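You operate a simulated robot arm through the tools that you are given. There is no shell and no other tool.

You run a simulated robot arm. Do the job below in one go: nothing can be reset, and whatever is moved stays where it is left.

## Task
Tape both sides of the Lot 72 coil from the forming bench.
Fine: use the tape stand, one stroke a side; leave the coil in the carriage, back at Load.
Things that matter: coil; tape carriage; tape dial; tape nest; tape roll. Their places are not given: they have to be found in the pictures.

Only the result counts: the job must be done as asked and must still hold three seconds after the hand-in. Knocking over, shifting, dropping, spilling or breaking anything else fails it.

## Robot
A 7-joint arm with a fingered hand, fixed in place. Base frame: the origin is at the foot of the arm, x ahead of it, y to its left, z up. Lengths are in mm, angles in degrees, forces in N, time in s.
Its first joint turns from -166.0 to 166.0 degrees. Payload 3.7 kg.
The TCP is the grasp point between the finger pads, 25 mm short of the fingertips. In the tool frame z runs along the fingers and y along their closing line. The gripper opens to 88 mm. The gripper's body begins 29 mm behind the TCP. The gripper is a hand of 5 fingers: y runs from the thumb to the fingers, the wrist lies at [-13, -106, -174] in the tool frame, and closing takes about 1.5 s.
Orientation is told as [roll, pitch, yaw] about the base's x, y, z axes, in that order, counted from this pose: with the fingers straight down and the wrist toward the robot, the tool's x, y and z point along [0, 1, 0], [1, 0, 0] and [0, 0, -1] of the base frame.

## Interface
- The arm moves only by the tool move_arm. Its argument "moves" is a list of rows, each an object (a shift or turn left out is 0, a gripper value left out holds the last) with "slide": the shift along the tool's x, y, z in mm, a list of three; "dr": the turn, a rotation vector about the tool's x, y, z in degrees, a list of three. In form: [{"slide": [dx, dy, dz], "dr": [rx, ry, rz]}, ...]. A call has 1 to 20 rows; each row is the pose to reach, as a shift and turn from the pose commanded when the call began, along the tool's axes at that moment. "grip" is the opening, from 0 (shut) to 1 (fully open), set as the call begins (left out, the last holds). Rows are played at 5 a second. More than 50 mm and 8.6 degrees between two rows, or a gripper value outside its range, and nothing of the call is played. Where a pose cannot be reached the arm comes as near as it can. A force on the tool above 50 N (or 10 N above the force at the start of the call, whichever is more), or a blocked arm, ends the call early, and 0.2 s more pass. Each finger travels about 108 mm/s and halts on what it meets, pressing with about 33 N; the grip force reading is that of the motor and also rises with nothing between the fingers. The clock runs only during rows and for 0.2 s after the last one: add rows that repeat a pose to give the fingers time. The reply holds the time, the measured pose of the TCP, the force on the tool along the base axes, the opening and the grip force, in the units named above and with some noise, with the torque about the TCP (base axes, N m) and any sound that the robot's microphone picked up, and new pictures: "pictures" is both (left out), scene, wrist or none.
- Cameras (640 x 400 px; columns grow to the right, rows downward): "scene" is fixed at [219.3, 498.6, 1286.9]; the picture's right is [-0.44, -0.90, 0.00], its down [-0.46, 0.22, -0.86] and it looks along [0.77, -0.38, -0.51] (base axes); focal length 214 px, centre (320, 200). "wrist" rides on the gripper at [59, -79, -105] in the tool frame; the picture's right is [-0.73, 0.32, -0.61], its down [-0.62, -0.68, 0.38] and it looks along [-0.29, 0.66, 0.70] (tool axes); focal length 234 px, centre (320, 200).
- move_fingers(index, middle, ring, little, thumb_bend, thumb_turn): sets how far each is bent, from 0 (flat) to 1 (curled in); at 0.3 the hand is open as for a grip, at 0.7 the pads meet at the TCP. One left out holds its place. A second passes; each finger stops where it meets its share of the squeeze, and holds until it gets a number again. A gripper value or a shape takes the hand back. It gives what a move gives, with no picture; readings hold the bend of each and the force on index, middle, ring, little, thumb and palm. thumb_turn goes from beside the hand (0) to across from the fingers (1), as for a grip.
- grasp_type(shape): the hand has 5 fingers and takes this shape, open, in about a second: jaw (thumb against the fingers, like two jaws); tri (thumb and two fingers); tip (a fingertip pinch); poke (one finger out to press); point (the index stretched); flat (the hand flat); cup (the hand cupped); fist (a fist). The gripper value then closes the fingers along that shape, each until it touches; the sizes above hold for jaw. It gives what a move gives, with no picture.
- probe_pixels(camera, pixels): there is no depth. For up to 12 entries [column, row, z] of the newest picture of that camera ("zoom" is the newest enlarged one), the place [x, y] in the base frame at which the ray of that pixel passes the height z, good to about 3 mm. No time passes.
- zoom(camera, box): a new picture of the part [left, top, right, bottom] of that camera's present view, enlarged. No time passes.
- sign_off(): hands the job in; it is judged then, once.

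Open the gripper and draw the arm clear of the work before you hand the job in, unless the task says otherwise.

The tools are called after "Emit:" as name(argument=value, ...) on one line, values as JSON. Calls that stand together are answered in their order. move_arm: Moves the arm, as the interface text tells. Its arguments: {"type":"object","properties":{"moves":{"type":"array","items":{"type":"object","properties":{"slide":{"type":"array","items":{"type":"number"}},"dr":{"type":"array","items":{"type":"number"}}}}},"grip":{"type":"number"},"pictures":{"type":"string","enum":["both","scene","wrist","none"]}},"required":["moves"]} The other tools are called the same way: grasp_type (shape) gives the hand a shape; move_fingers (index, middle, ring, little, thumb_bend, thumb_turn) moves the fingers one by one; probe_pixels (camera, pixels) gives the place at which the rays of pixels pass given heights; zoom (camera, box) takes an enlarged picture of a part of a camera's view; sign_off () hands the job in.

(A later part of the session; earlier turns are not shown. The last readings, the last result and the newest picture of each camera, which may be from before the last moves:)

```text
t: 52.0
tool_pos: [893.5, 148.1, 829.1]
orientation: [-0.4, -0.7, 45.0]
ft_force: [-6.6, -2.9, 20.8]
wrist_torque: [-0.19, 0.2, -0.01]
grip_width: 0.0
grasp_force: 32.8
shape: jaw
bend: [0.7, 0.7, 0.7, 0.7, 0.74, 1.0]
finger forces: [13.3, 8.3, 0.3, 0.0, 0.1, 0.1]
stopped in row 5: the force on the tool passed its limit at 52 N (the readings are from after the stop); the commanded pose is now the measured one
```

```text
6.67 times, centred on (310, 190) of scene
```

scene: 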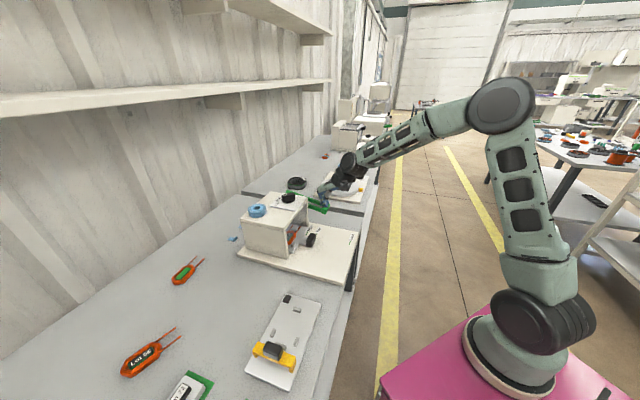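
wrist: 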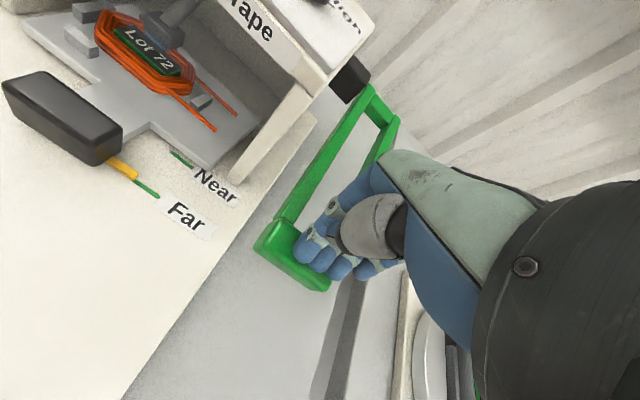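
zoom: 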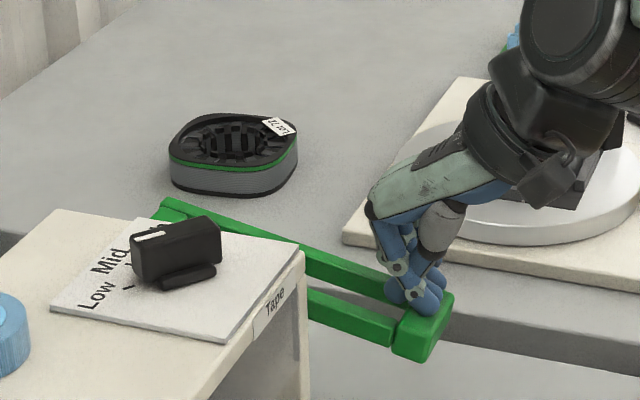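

The lever hit its bottom stop (52 N guard) and a bit of blue tape is visible under the head on the far side. I'll ease up slowly and see whether the lever follows back by itself.

Emit:
move_arm(moves=[{"slide": [0, -1, -6]}, {"slide": [0, -3, -12]}, {"slide": [0, -5, -24]}, {"slide": [0, -7, -36]}, {"slide": [0, -7, -36]}])

Emit:
zoom(camera="scene", box=[270, 150, 350, 210])

Emit:
zoom(camera="wrist", box=[40, 20, 280, 220])

```text
t: 53.2
tool_pos: [888.5, 141.1, 863.4]
orientation: [-0.3, -0.5, 44.9]
ft_force: [0.2, 0.2, 0.7]
wrist_torque: [0.03, 0.04, 0.0]
grip_width: 0.0
grasp_force: 33.0
shape: jaw
bend: [0.7, 0.7, 0.7, 0.7, 0.73, 1.0]
finger forces: [1.1, 0.1, 0.1, 0.1, 0.0, 0.0]
```

scene: 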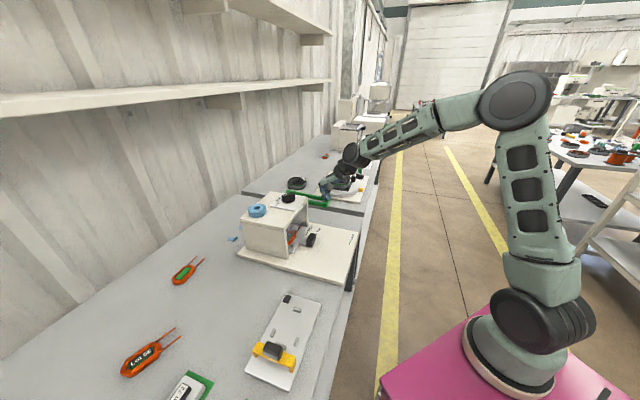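
wrist: 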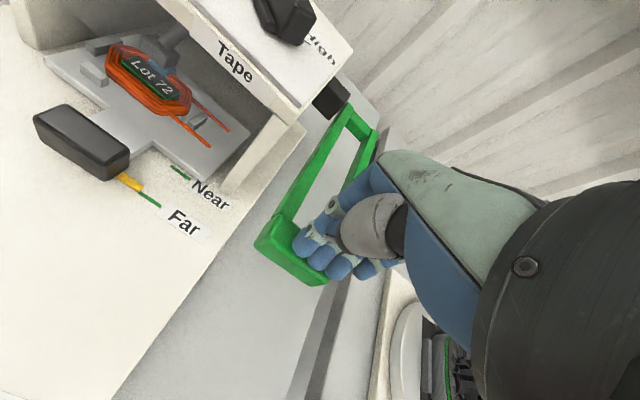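

```text
6.67 times, centred on (310, 180) of scene
```

zoom: 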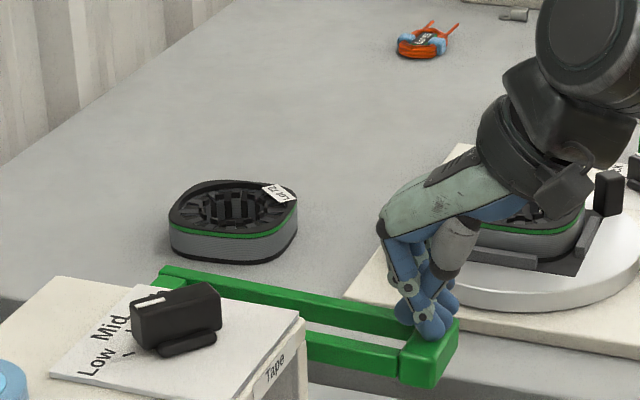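

```text
2.00 times, centred on (160, 120) of wrist
```

zoom: 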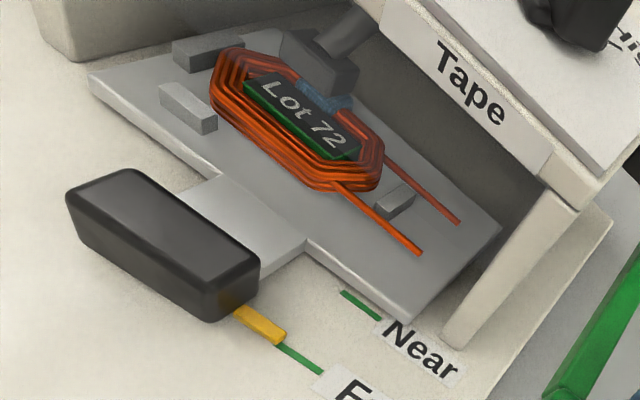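

The lever springs back with the hand and the far side now shows blue tape (wrist zoom (320,95)). I'll ride it up to its rest position and lift clear.

Emit:
move_arm(moves=[{"slide": [0, 0, -12]}, {"slide": [0, -0.5, -24]}, {"slide": [0, 1, -36]}, {"slide": [0, 2.5, -48]}, {"slide": [0, 5, -60]}, {"slide": [0, 9, -72]}, {"slide": [0, 13, -84]}, {"slide": [0, 19, -95]}, {"slide": [0, 25, -106]}, {"slide": [0, 32, -118]}, {"slide": [0, 30, -140]}, {"slide": [0, 10, -165]}, {"slide": [0, -20, -180]}, {"slide": [0, -20, -180]}])

Emit:
zoom(camera="scene", box=[270, 150, 350, 210])

Emit:
zoom(camera="wrist", box=[0, 80, 240, 280])

```text
t: 56.2
tool_pos: [872.4, 126.7, 1042.4]
orientation: [-0.2, -0.5, 45.1]
ft_force: [-0.2, 0.5, 0.1]
wrist_torque: [0.0, 0.03, -0.02]
grip_width: 0.0
grasp_force: 32.6
shape: jaw
bend: [0.7, 0.7, 0.7, 0.7, 0.73, 1.0]
finger forces: [0.0, 0.0, 0.0, 0.0, 0.0, 0.0]
```

scene: 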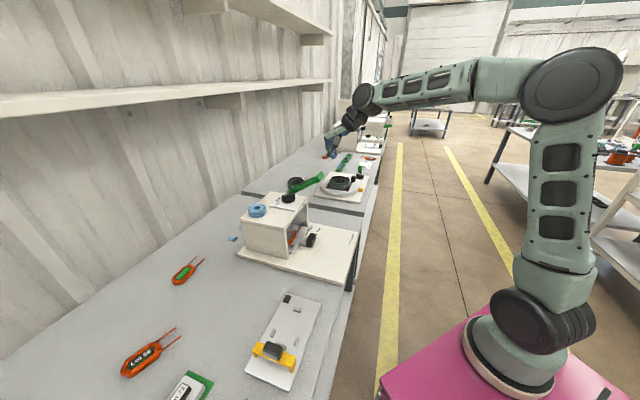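
wrist: 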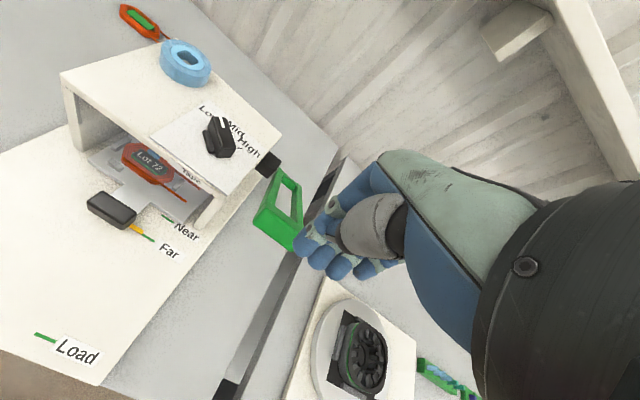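

```text
6.67 times, centred on (310, 180) of scene
```

zoom: 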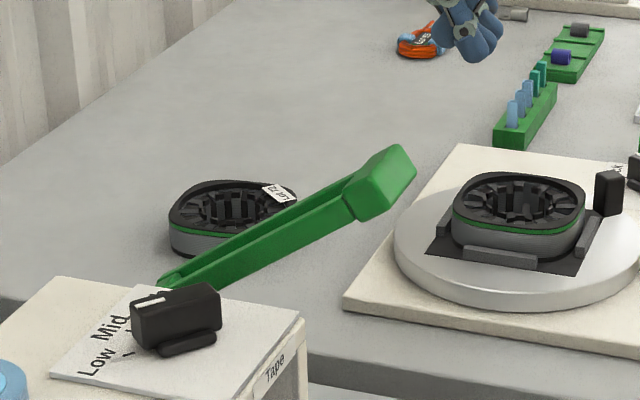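

```text
2.00 times, centred on (120, 180) of wrist
```

zoom: 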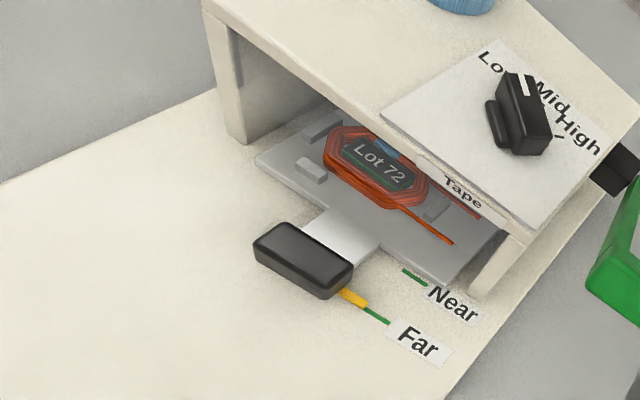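

The lever is back up and the far side is taped. Next I'll bring the closed hand in front of the carriage handle to push it from Far to Near (about 37.6 mm).

Emit:
move_arm(moves=[{"slide": [30, -10, 0]}, {"slide": [70, -18, 0]}, {"slide": [110, -25, 0]}, {"slide": [145, -30, 0]}, {"slide": [159, -32, 10]}, {"slide": [159, -32, 50]}, {"slide": [159, -32, 95]}, {"slide": [159, -32, 140]}, {"slide": [159, -32, 185]}, {"slide": [159, -32, 220]}, {"slide": [159, -32, 240]}, {"slide": [159, -32, 240]}])

Emit:
zoom(camera="wrist", box=[200, 130, 400, 330])

Emit:
zoom(camera="scene", box=[290, 195, 370, 255])

```text
t: 58.8
tool_pos: [740.6, 217.5, 804.1]
orientation: [-0.2, -0.4, 45.1]
ft_force: [-0.1, 0.2, 0.1]
wrist_torque: [-0.01, 0.02, 0.04]
grip_width: 0.0
grasp_force: 32.7
shape: jaw
bend: [0.7, 0.7, 0.7, 0.7, 0.73, 1.0]
finger forces: [0.0, 0.0, 0.0, 0.0, 0.0, 0.0]
```

scene: 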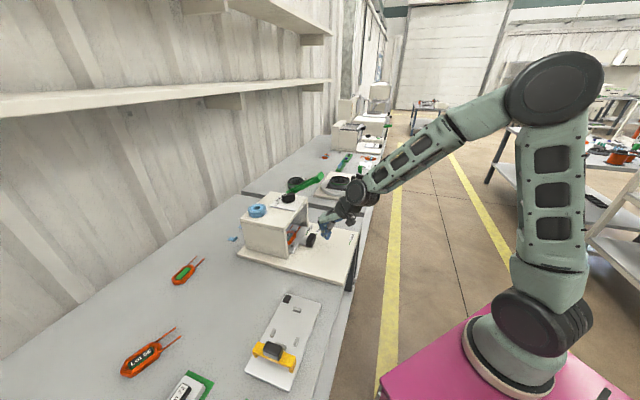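
wrist: 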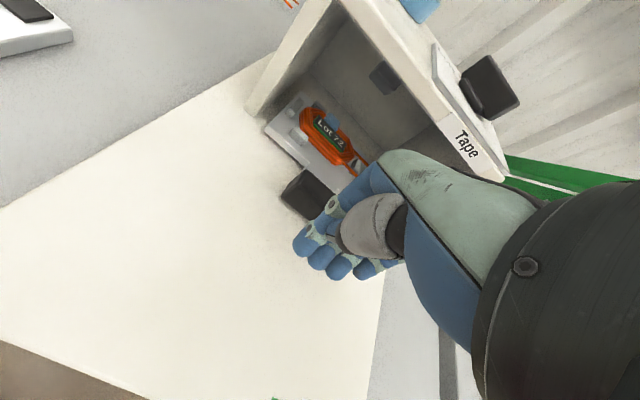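

```text
2.00 times, centred on (300, 230) of wrist
```

zoom: 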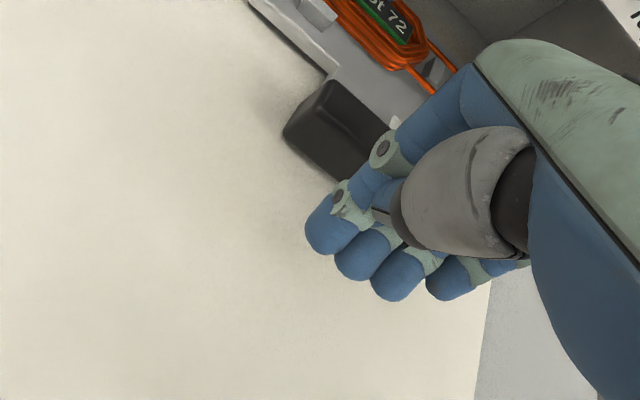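

```text
6.67 times, centred on (330, 225) of scene
```

zoom: 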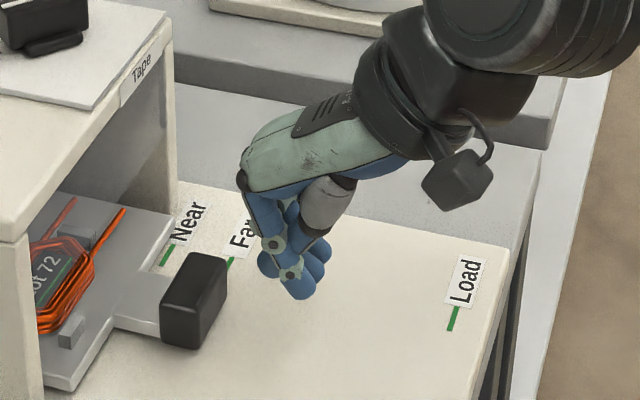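

The closed hand would come very near the roof edge at Near, so instead I'll push with the backs of the opened fingers: back off 20 mm, open the jaw, and lower in front of the handle.

Emit:
move_arm(moves=[{"slide": [0, -10, -5]}, {"slide": [0, -22, -5]}, {"slide": [0, -22, -5]}, {"slide": [0, -22, -5]}, {"slide": [0, -22, -5]}, {"slide": [0, -22, 5]}, {"slide": [0, -22, 15]}, {"slide": [0, -22, 26]}, {"slide": [0, -22, 26]}], grip=1)

Emit:
zoom(camera="wrist", box=[220, 120, 420, 320])

Emit:
zoom(camera="scene", box=[290, 195, 370, 255])

```text
t: 60.8
tool_pos: [723.9, 201.3, 775.5]
orientation: [-0.3, -0.5, 45.0]
ft_force: [0.0, -0.8, -0.1]
wrist_torque: [0.04, -0.01, 0.01]
grip_width: 87.9
grasp_force: 0.0
shape: jaw
bend: [0.3, 0.3, 0.3, 0.3, 0.3, 0.98]
finger forces: [0.0, 0.0, 0.1, 0.1, 0.0, 0.0]
```

scene: 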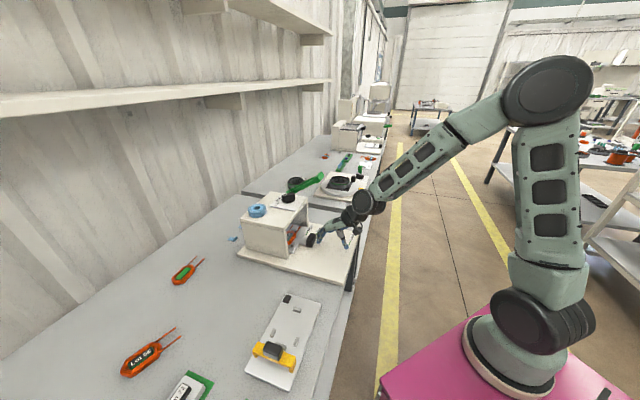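
wrist: 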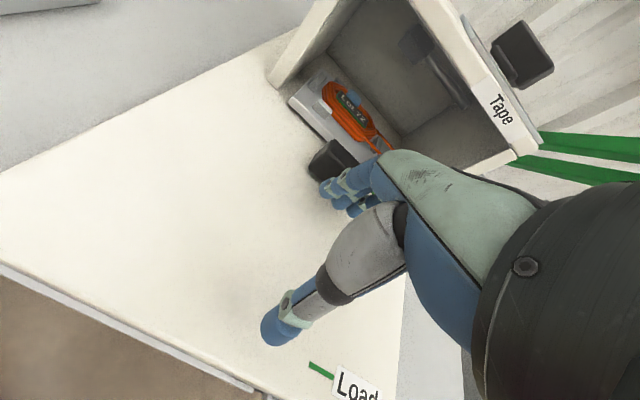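

```text
2.00 times, centred on (320, 220) of wrist
```

zoom: 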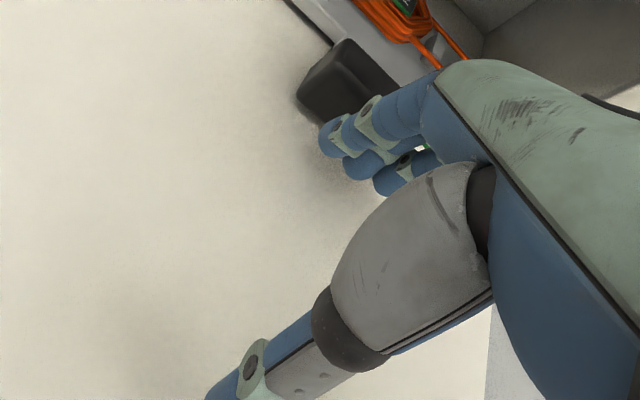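

```text
6.67 times, centred on (330, 225) of scene
```

zoom: 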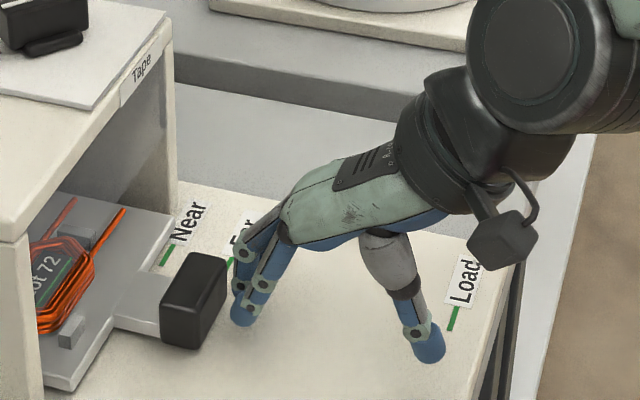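

The finger backs are just in front of the handle. I'll push +U by 36 mm slowly and check the pointer against the Near tick.

Emit:
move_arm(moves=[{"slide": [0, 6, 0]}, {"slide": [0, 12, 0]}, {"slide": [0, 18, 0]}, {"slide": [0, 24, 0]}, {"slide": [0, 30, 0]}, {"slide": [0, 36, 0]}, {"slide": [0, 36, 0]}])

Emit:
zoom(camera="scene", box=[290, 215, 330, 245])

Emit:
zoom(camera="wrist", box=[220, 100, 420, 300])

```text
t: 62.4
tool_pos: [749.6, 226.6, 776.8]
orientation: [-0.3, -0.5, 45.0]
ft_force: [-0.7, -1.1, 0.3]
wrist_torque: [-0.01, 0.0, -0.02]
grip_width: 87.3
grasp_force: 0.1
shape: jaw
bend: [0.3, 0.31, 0.3, 0.3, 0.3, 0.98]
finger forces: [0.0, 1.4, 0.0, 0.1, 0.0, 0.0]
```

scene: 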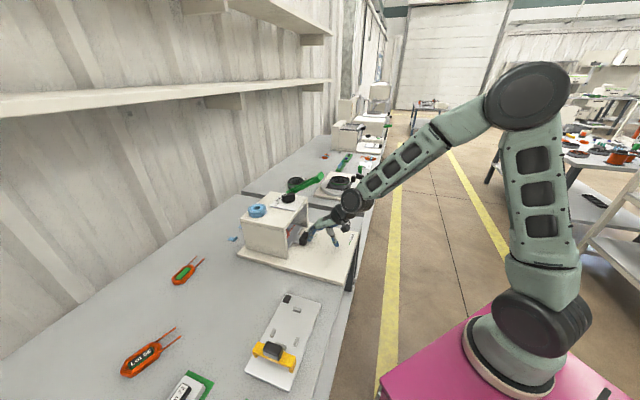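
wrist: 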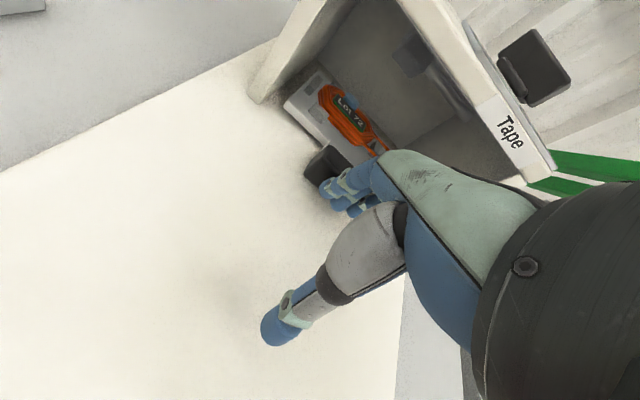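

```text
13.33 times, centred on (310, 230) of scene
```

zoom: 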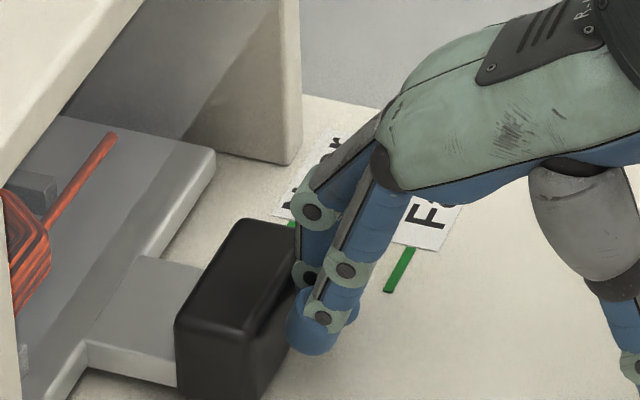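

```text
2.00 times, centred on (320, 200) of wrist
```

zoom: 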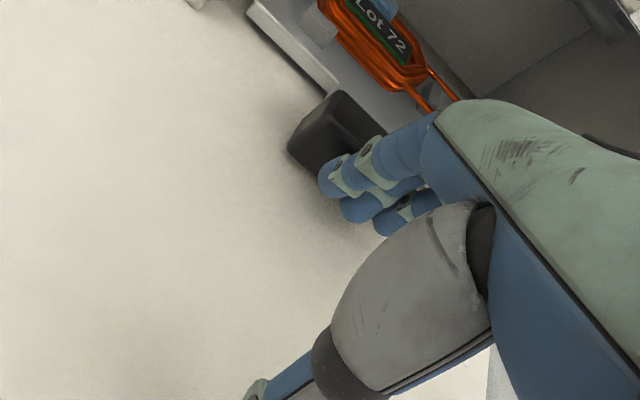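

By the scene view the carriage has moved about 27 mm past Far; I'll push 8 mm more, then back the hand off and check the pointer.

Emit:
move_arm(moves=[{"slide": [0, 4, 0]}, {"slide": [0, 8, 0]}, {"slide": [0, 8, 0]}, {"slide": [0, 0, 0]}, {"slide": [0, -20, -15]}, {"slide": [0, -50, -45]}, {"slide": [0, -85, -75]}, {"slide": [0, -100, -110]}, {"slide": [0, -100, -110]}])

Emit:
zoom(camera="wrist", box=[250, 120, 350, 200])

Emit:
zoom(camera="scene", box=[295, 218, 325, 242])

```text
t: 64.4
tool_pos: [677.2, 161.1, 887.9]
orientation: [-0.2, -0.5, 45.4]
ft_force: [1.2, -2.7, -0.4]
wrist_torque: [0.21, 0.1, 0.06]
grip_width: 87.6
grasp_force: 0.0
shape: jaw
bend: [0.3, 0.3, 0.3, 0.3, 0.3, 0.98]
finger forces: [0.0, 0.0, 0.0, 0.0, 0.0, 0.1]
```

scene: 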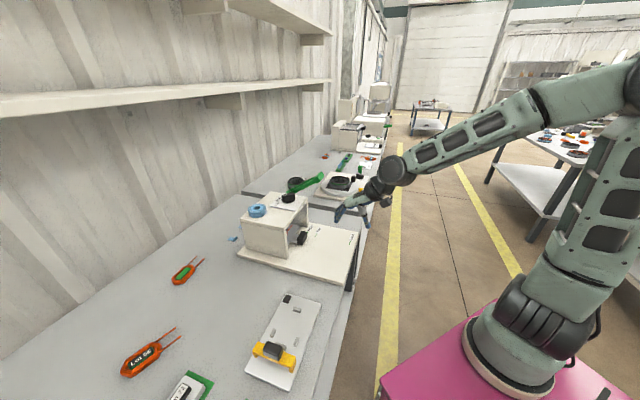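
wrist: 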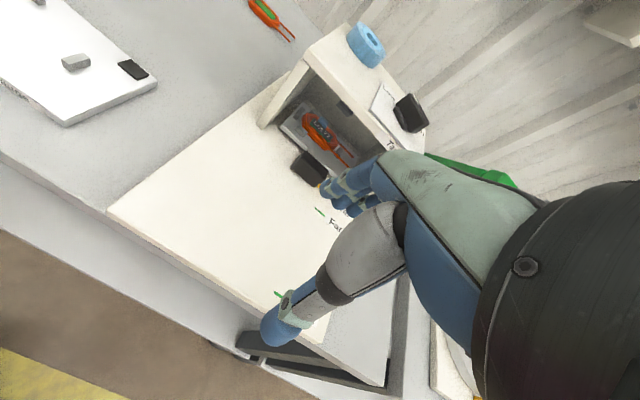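

```text
5.00 times, centred on (300, 160) of wrist
```

zoom: 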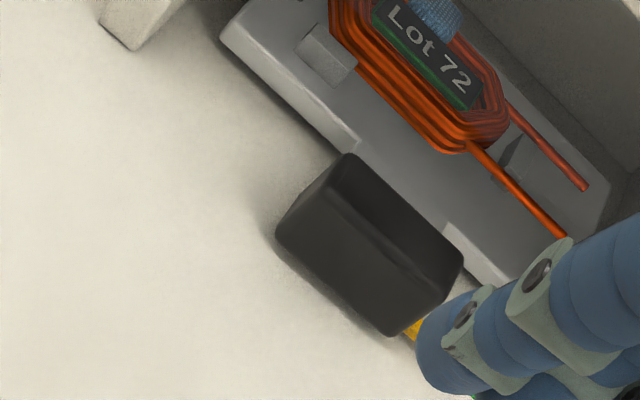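

```text
16.00 times, centred on (310, 230) of scene
```

zoom: 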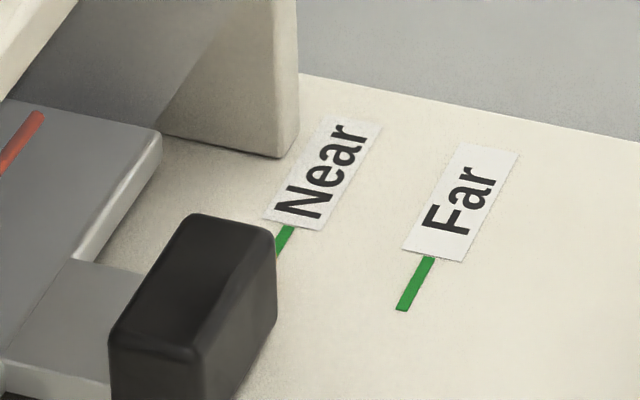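

Relative to the handle's corner, the Near tick looks the same as at Load (well aligned). I'll shift the hand right and up a little so the wrist camera can see the pointer directly.

Emit:
move_arm(moves=[{"slide": [-20, 0, -25]}, {"slide": [-45, 0, -45]}, {"slide": [-45, 0, -45]}])

Emit:
zoom(camera="wrist", box=[255, 150, 315, 195])

```text
t: 65.2
tool_pos: [708.8, 126.3, 930.6]
orientation: [-0.4, -0.5, 45.0]
ft_force: [0.2, -0.4, 0.1]
wrist_torque: [0.0, 0.02, -0.01]
grip_width: 87.6
grasp_force: 0.0
shape: jaw
bend: [0.3, 0.3, 0.3, 0.3, 0.3, 0.98]
finger forces: [0.0, 0.1, 0.1, 0.1, 0.1, 0.0]
```

scene: 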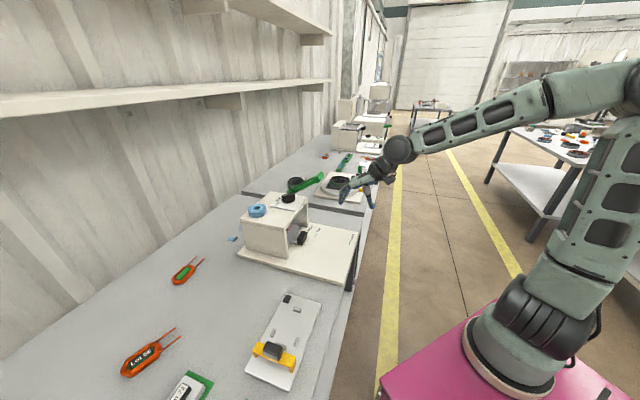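
wrist: 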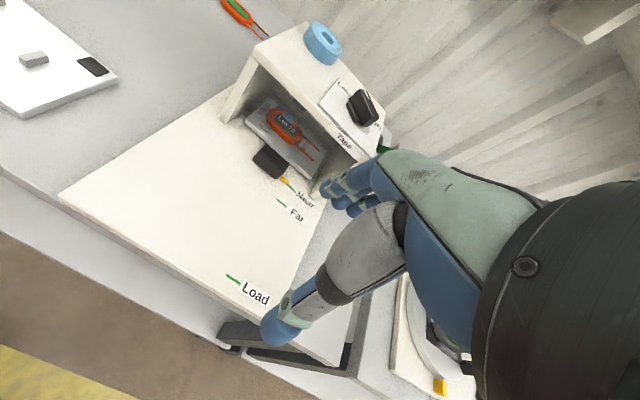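

```text
8.89 times, centred on (285, 172) of wrist
```

zoom: 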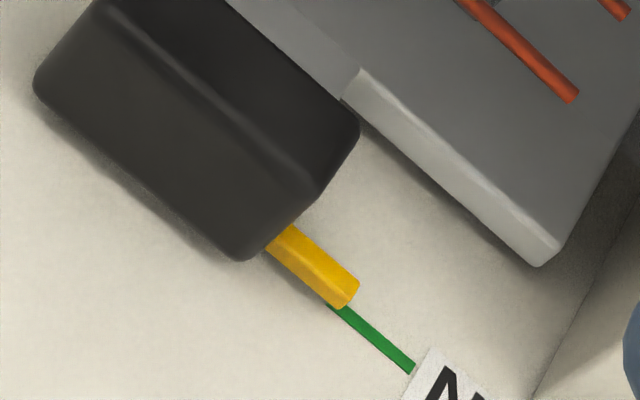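

The pointer sits on the Near tick (within ~0.5 mm). Now I'll close the hand again and return above the lever bar for the second stroke.

Emit:
move_arm(moves=[{"slide": [0, 0, -42]}, {"slide": [-5, 5, -85]}, {"slide": [-25, 35, -88]}, {"slide": [-45, 65, -88]}, {"slide": [-68, 98, -88]}, {"slide": [-90, 130, -88]}, {"slide": [-108, 158, -88]}, {"slide": [-115, 170, -86]}, {"slide": [-115, 170, -86]}], grip=0)

Emit:
zoom(camera="wrist", box=[60, 80, 360, 300])

Emit:
zoom(camera="scene", box=[290, 140, 370, 200])

```text
t: 67.2
tool_pos: [910.5, 162.9, 1021.5]
orientation: [-0.2, -0.5, 45.0]
ft_force: [0.2, -0.4, 0.5]
wrist_torque: [0.01, 0.0, 0.02]
grip_width: 0.0
grasp_force: 32.5
shape: jaw
bend: [0.7, 0.7, 0.7, 0.7, 0.45, 1.0]
finger forces: [0.0, 0.0, 0.0, 0.0, 0.1, 0.1]
```

scene: 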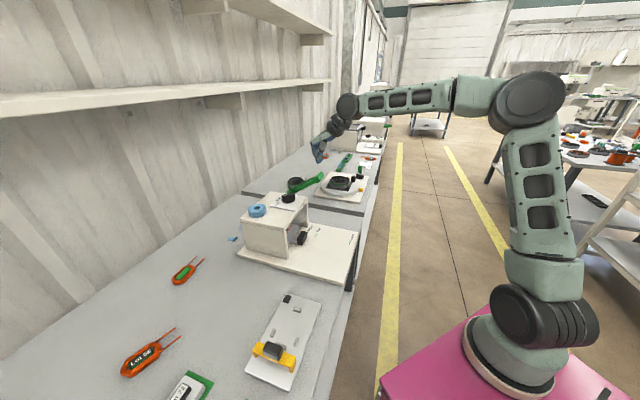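
wrist: 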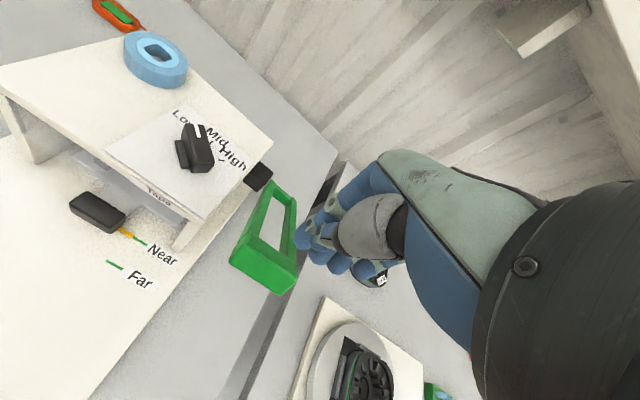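

```text
1.82 times, centred on (210, 190) of wrist
```

zoom: 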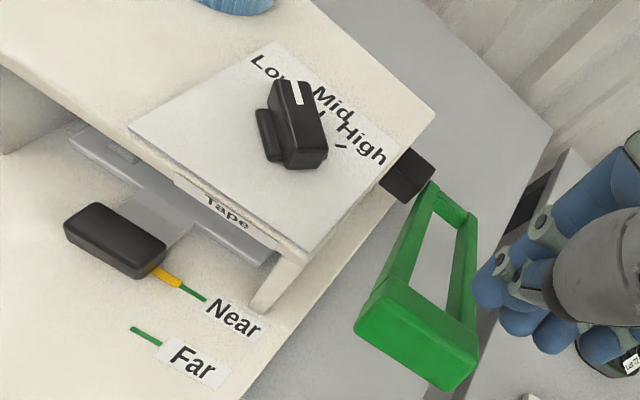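

```text
6.67 times, centred on (330, 170) of scene
```

zoom: 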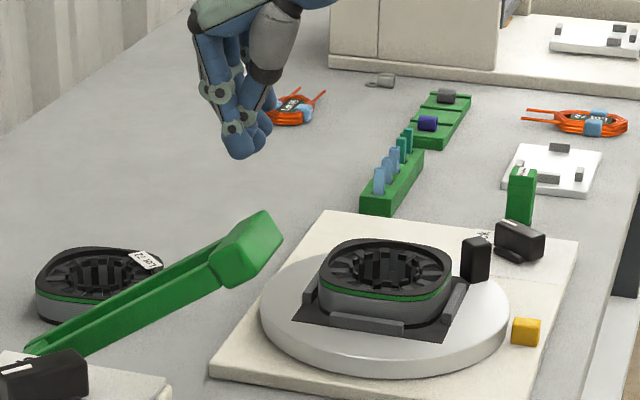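

Everything is in place (carriage at Near, dial unchanged). I'll do the second stroke in one continuous arc until the guard stops it at the bottom.

Emit:
move_arm(moves=[{"slide": [0, 0, 20]}, {"slide": [0, -1, 38]}, {"slide": [0, -5.7, 52.3]}, {"slide": [0, -11.9, 63.3]}, {"slide": [0, -17.4, 74.6]}, {"slide": [0, -22, 86.3]}, {"slide": [0, -25.8, 98.3]}, {"slide": [0, -28.7, 110.5]}, {"slide": [0, -30.8, 122.9]}, {"slide": [0, -32, 135.5]}, {"slide": [0, -32.4, 148.1]}, {"slide": [0, -31.7, 160.7]}, {"slide": [0, -30.4, 173.1]}, {"slide": [0, -29.3, 179.3]}, {"slide": [0, -28, 185.5]}, {"slide": [0, -26.6, 191.6]}, {"slide": [0, -24.9, 197.7]}, {"slide": [0, -24.9, 199]}])

Emit:
zoom(camera="wrist", box=[0, 0, 240, 200])

Emit:
zoom(camera="scene", box=[270, 160, 350, 220])

```text
t: 70.8
tool_pos: [894.4, 147.6, 831.6]
orientation: [-0.7, -1.1, 45.1]
ft_force: [-7.1, -4.4, 21.5]
wrist_torque: [-0.24, 0.24, -0.03]
grip_width: 0.0
grasp_force: 32.7
shape: jaw
bend: [0.7, 0.7, 0.7, 0.7, 0.73, 1.0]
finger forces: [13.6, 9.0, 0.6, 0.1, 0.0, 0.0]
stopped in row 17: the force on the tool passed its limit at 55 N (the readings are from after the stop); the commanded pose is now the measured one
```

scene: 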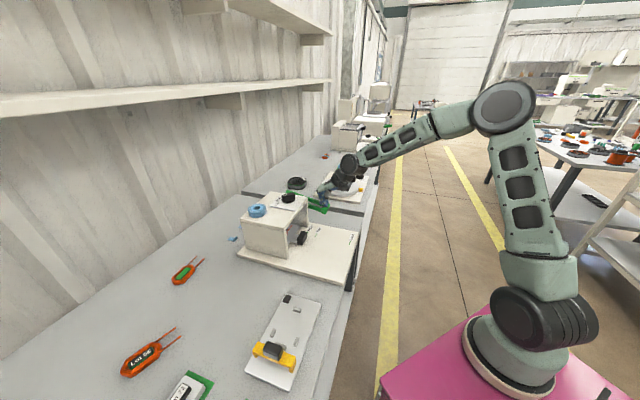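
wrist: 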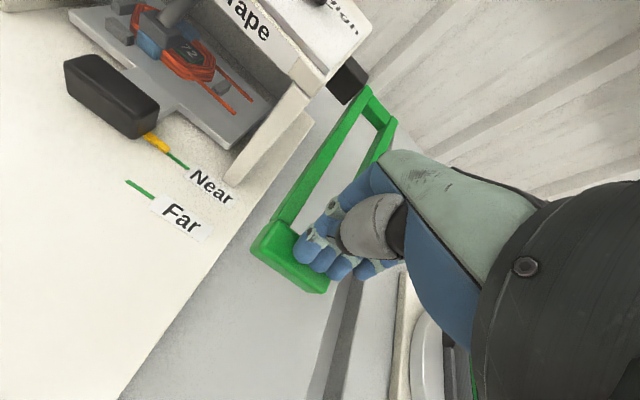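

```text
2.00 times, centred on (120, 100) of wrist
```

zoom: 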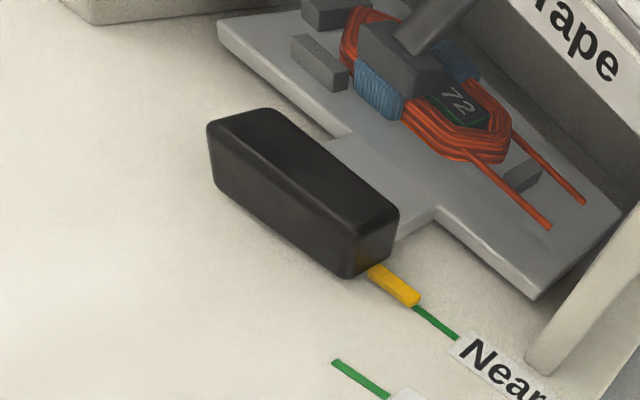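

```text
6.67 times, centred on (310, 190) of scene
```

zoom: 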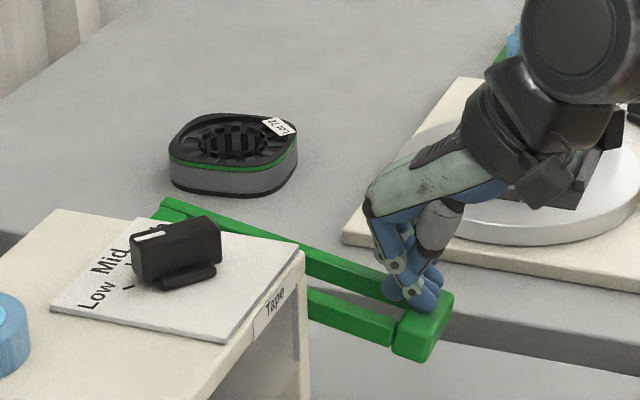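

Blue tape now shows on the near side too (wrist zoom (378,90)) as well as the far side (455,60). I'll ride the lever back up and lift clear, also removing the small tilt.

Emit:
move_arm(moves=[{"slide": [0, -1.8, -6.4]}, {"slide": [0, -3.8, -14.4]}, {"slide": [0, -5.8, -26.4]}, {"slide": [0, -7.8, -38.4]}, {"slide": [0, -9.8, -54.4]}, {"slide": [0, -8.6, -67]}, {"slide": [0, -6.5, -79.4]}, {"slide": [0, -3.6, -91.6]}, {"slide": [0, 0.2, -103.6]}, {"slide": [0, 4.8, -115.3]}, {"slide": [0, 10.3, -126.6]}, {"slide": [0, 16.5, -137.6]}, {"slide": [0, 23.4, -148.1]}, {"slide": [0, 23, -168.4]}, {"slide": [0, 3, -188.4], "dr": [0.28, 1.27, 0]}, {"slide": [0, -17, -208.4], "dr": [0.28, 1.27, 0]}, {"slide": [0, -17, -208.4], "dr": [0.28, 1.27, 0]}])

Emit:
zoom(camera="wrist", box=[0, 80, 240, 280])

Emit:
zoom(camera="scene", box=[240, 160, 360, 250])

```text
t: 74.3
tool_pos: [880.0, 135.3, 1036.2]
orientation: [0.8, -0.8, 44.9]
ft_force: [0.4, 0.2, 0.0]
wrist_torque: [-0.02, -0.03, -0.01]
grip_width: 0.1
grasp_force: 33.2
shape: jaw
bend: [0.7, 0.7, 0.7, 0.7, 0.73, 1.0]
finger forces: [0.0, 0.0, 0.0, 0.0, 0.0, 0.0]
```

scene: 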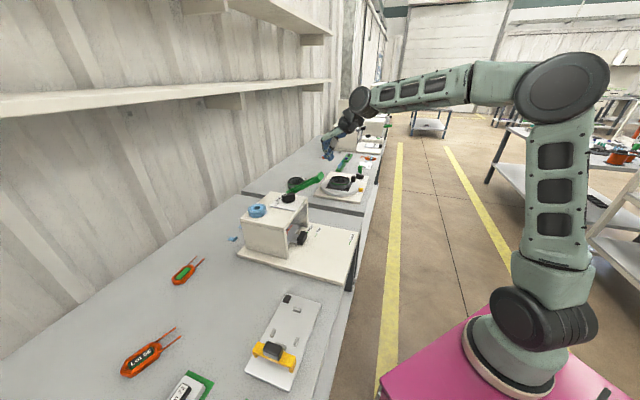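
wrist: 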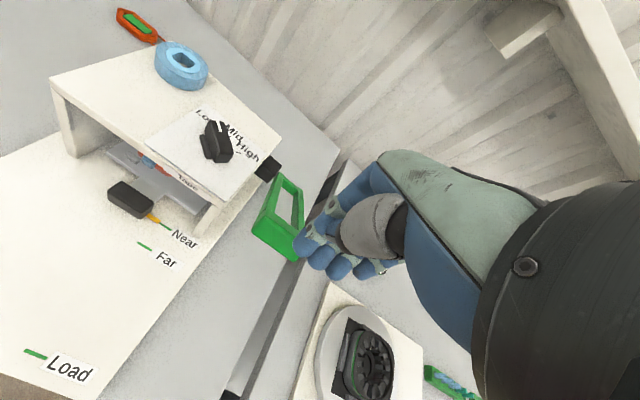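

```text
2.00 times, centred on (120, 180) of wrist
```

zoom: 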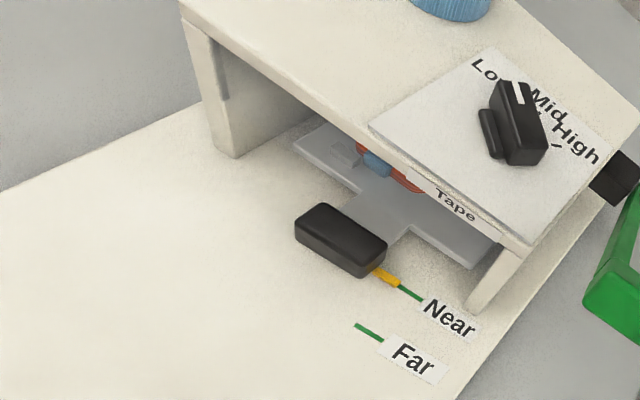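

```text
4.44 times, centred on (300, 205) of scene
```

zoom: 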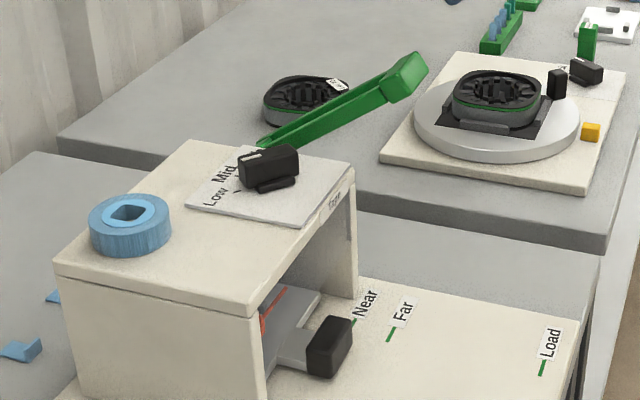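

Both sides are taped and the lever is back up. Now the carriage must be pulled back from Near to Load; since the handle's back face is just under the roof edge, I'll hook it from the front with extended fingers. First I move to a spot in front of the stand, and shape the fingers.

Emit:
move_arm(moves=[{"slide": [25, -25, 0]}, {"slide": [60, -45, 0]}, {"slide": [100, -58, 0], "dr": [0.5, 0, 0]}, {"slide": [140, -60, 0], "dr": [1.1, 0, 0]}, {"slide": [160, -60, 15], "dr": [1.1, 0, 0]}, {"slide": [160, -60, 60], "dr": [1.1, 0, 0]}, {"slide": [160, -60, 105], "dr": [1.1, 0, 0]}, {"slide": [160, -60, 150], "dr": [1.1, 0, 0]}, {"slide": [160, -60, 185], "dr": [1.1, 0, 0]}, {"slide": [160, -60, 200], "dr": [1.1, 0, 0]}, {"slide": [160, -60, 200], "dr": [1.1, 0, 0]}], pictures="scene")

Emit:
move_fingers(index=0.1, middle=0.1, ring=1.0, little=1.0, thumb_bend=0.3)

Emit:
zoom(camera="scene", box=[280, 185, 370, 255])

Emit:
zoom(camera="wrist", box=[220, 80, 440, 300])

```text
t: 76.8
tool_pos: [722.3, 209.6, 836.3]
orientation: [0.7, 0.3, 45.1]
ft_force: [0.4, 0.3, -0.6]
wrist_torque: [-0.01, -0.03, 0.0]
grip_width: 0.0
grasp_force: 32.6
shape: jaw
bend: [0.7, 0.7, 0.7, 0.7, 0.73, 1.0]
finger forces: [0.1, 0.1, 0.0, 0.0, 0.1, 0.0]
```

scene: 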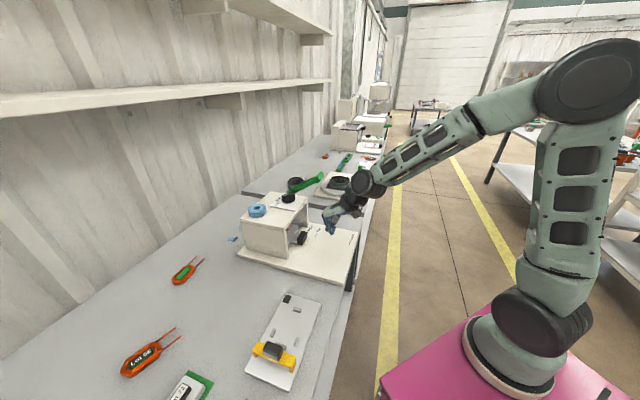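

```text
t: 77.8
tool_pos: [723.0, 209.9, 836.9]
orientation: [0.6, 0.3, 45.0]
ft_force: [0.6, -0.2, -0.3]
wrist_torque: [0.0, 0.01, 0.03]
grip_width: 107.1
grasp_force: 0.0
shape: fingers
bend: [0.1, 0.1, 1.0, 1.0, 0.3, 1.0]
finger forces: [0.0, 0.0, 0.1, 0.0, 0.0, 0.0]
```

```text
5.71 times, centred on (325, 220) of scene
```

zoom: 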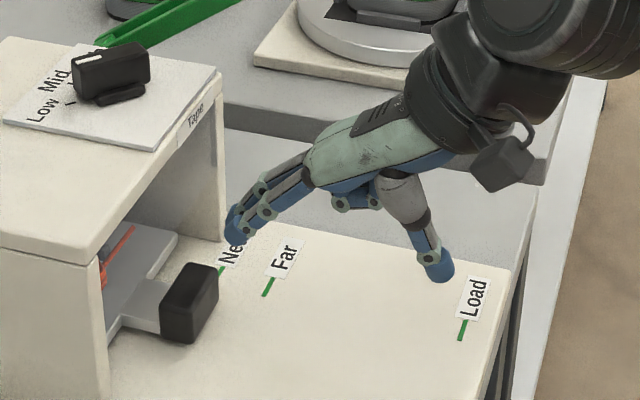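

```text
1.82 times, centred on (330, 190) of wrist
```

zoom: 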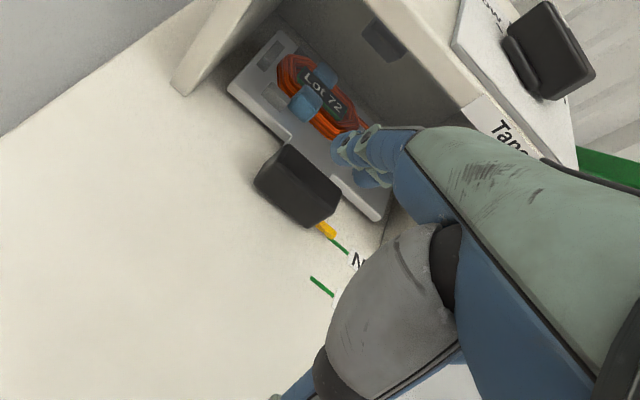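

The extended fingers slope forward nicely. I'll straighten them fully first so they can pass over the handle at a lower hand height, and check.

Emit:
move_fingers(index=0.0, middle=0.0)

Emit:
zoom(camera="scene", box=[280, 185, 370, 255])

```text
t: 78.8
tool_pos: [722.7, 209.9, 836.1]
orientation: [0.7, 0.3, 45.1]
ft_force: [-0.5, -0.1, 0.0]
wrist_torque: [-0.01, 0.0, 0.01]
grip_width: 117.3
grasp_force: 0.1
shape: fingers
bend: [0.0, 0.0, 1.0, 1.0, 0.3, 1.0]
finger forces: [0.0, 0.1, 0.1, 0.0, 0.0, 0.1]
```

```text
5.71 times, centred on (325, 220) of scene
```

zoom: 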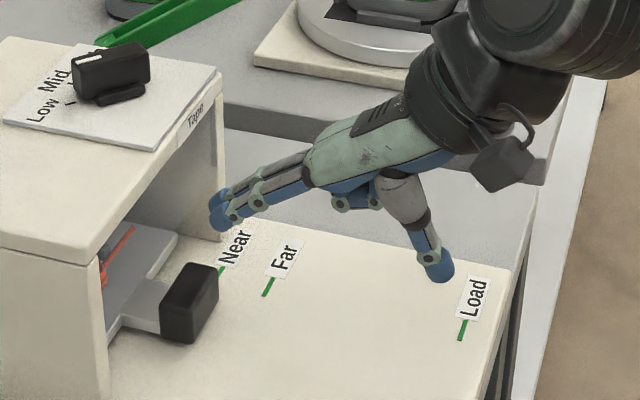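

Straight fingertips reach about 82 mm ahead and only ~6 mm below the TCP. I'll lower to TCP z≈784, then slide forward over the handle so the tips pass beyond its back face.

Emit:
move_arm(moves=[{"slide": [0, 0, 25]}, {"slide": [0, 0, 45]}, {"slide": [0, 0, 52]}, {"slide": [0, 15, 52]}, {"slide": [0, 35, 52]}, {"slide": [0, 55, 52]}, {"slide": [0, 69, 52]}, {"slide": [0, 69, 52]}])

Emit:
zoom(camera="scene", box=[280, 195, 340, 245])

Emit:
zoom(camera="wrist", box=[220, 80, 440, 300])

```text
t: 80.5
tool_pos: [772.3, 258.5, 785.5]
orientation: [0.7, 0.3, 45.0]
ft_force: [0.4, -1.1, 0.6]
wrist_torque: [0.01, 0.05, -0.02]
grip_width: 117.2
grasp_force: 0.0
shape: fingers
bend: [0.0, 0.0, 1.0, 1.0, 0.3, 1.0]
finger forces: [0.0, 0.1, 0.0, 0.1, 0.0, 0.0]
```

scene: 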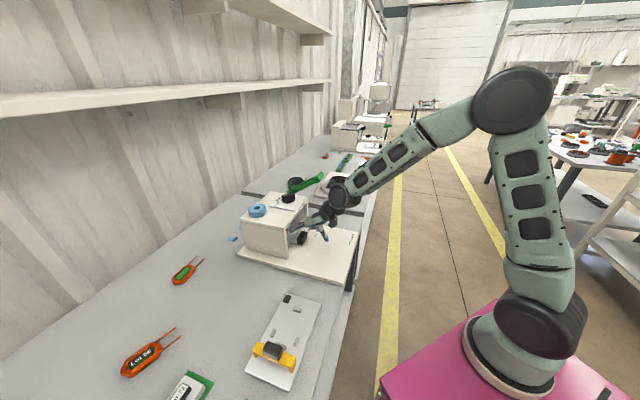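
wrist: 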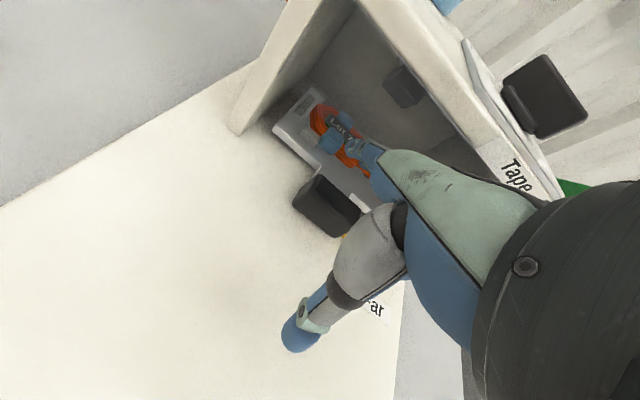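

```text
8.00 times, centred on (310, 220) of scene
```

zoom: 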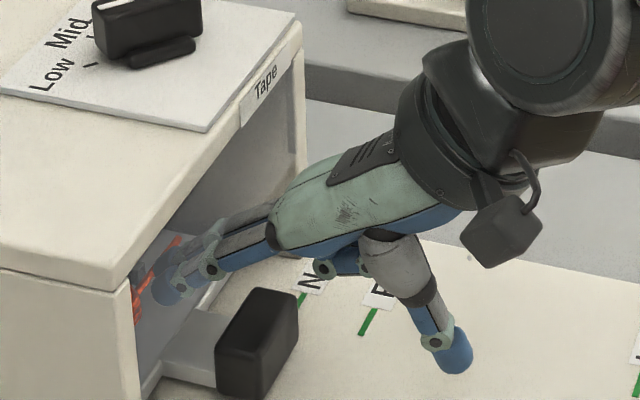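

```text
1.82 times, centred on (330, 190) of wrist
```

zoom: 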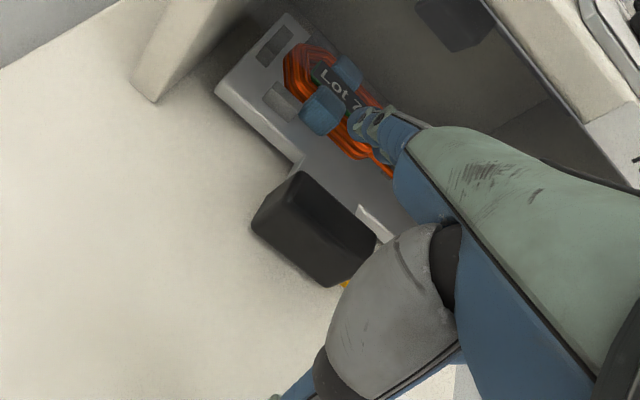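

The straight fingers now reach over the handle, tips just short of the coil and above it. I'll curl index and middle to 0.1 so the tips drop behind the handle, then check.

Emit:
move_fingers(index=0.1, middle=0.1)

Emit:
zoom(camera="wrist", box=[240, 80, 400, 260])

Emit:
zoom(camera="scene", box=[290, 205, 330, 240])

```text
t: 81.5
tool_pos: [770.6, 257.8, 784.2]
orientation: [0.8, 0.3, 45.1]
ft_force: [0.3, 0.2, 0.0]
wrist_torque: [0.02, -0.02, 0.01]
grip_width: 107.3
grasp_force: 0.0
shape: fingers
bend: [0.1, 0.1, 1.0, 1.0, 0.3, 1.0]
finger forces: [0.1, 0.1, 0.0, 0.0, 0.0, 0.1]
```

```text
2.22 times, centred on (320, 170) of wrist
```

zoom: 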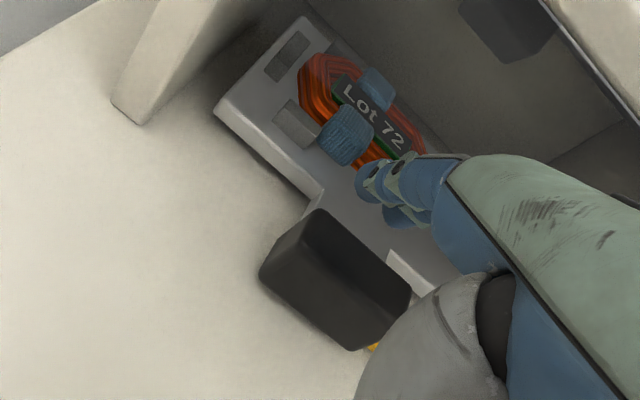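

```text
11.43 times, centred on (310, 222) of scene
```

zoom: 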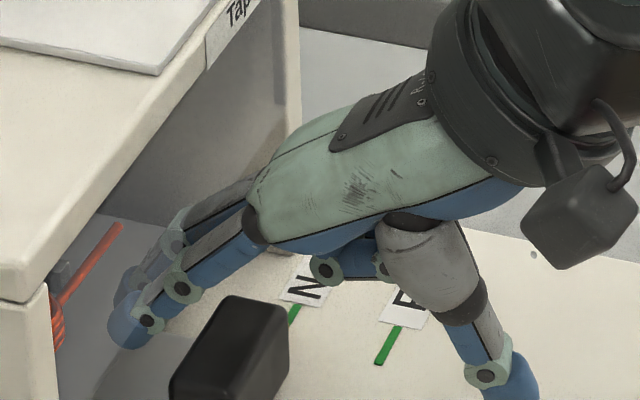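

The tips sit about 10 mm behind the handle's back face (scene zoom index tip (125,330), handle (230,350)). I'll lower 11 mm to hook it and then draw back slowly.

Emit:
move_arm(moves=[{"slide": [0, 0, 4]}, {"slide": [0, 0, 8]}, {"slide": [0, 0, 11]}, {"slide": [0, -5, 11]}, {"slide": [0, -12, 11]}, {"slide": [0, -20, 11]}, {"slide": [0, -28, 11]}, {"slide": [0, -28, 11]}])

Emit:
zoom(camera="scene", box=[290, 205, 340, 245])

Emit:
zoom(camera="wrist", box=[240, 80, 400, 260])

```text
t: 83.3
tool_pos: [752.6, 238.4, 774.0]
orientation: [0.7, 0.3, 44.9]
ft_force: [0.7, 0.3, 1.4]
wrist_torque: [0.06, -0.08, -0.01]
grip_width: 109.0
grasp_force: 1.0
shape: fingers
bend: [0.09, 0.1, 1.0, 1.0, 0.3, 1.0]
finger forces: [1.4, 0.0, 0.0, 0.0, 0.0, 0.0]
```

scene: 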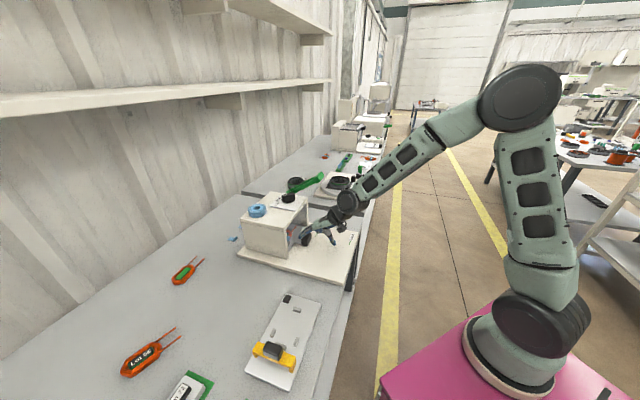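
wrist: 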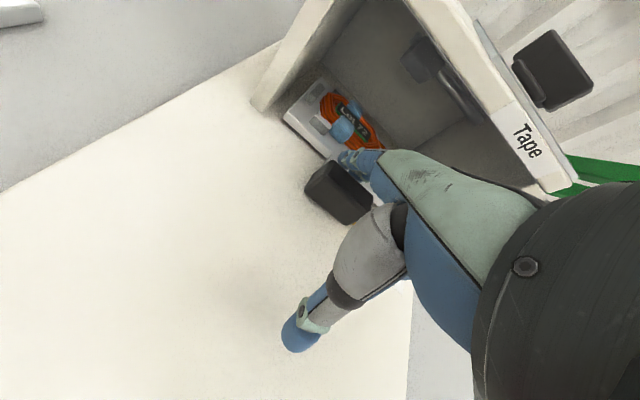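

```text
10.00 times, centred on (315, 225) of scene
```

zoom: 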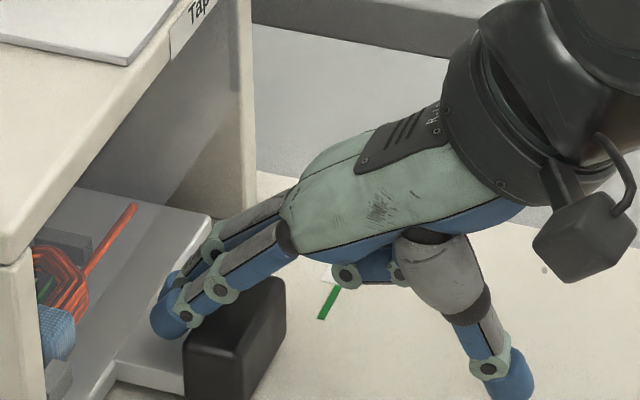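

```text
2.22 times, centred on (320, 170) of wrist
```

zoom: 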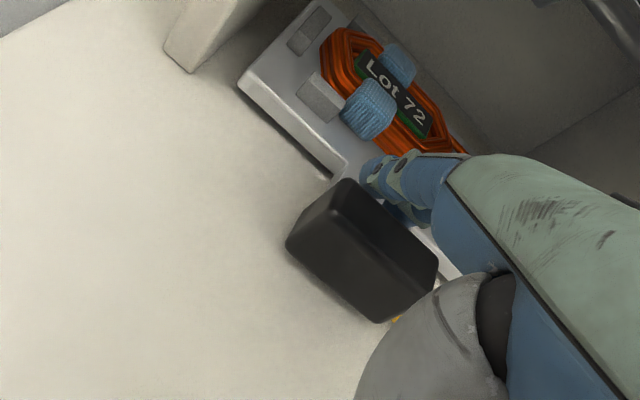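

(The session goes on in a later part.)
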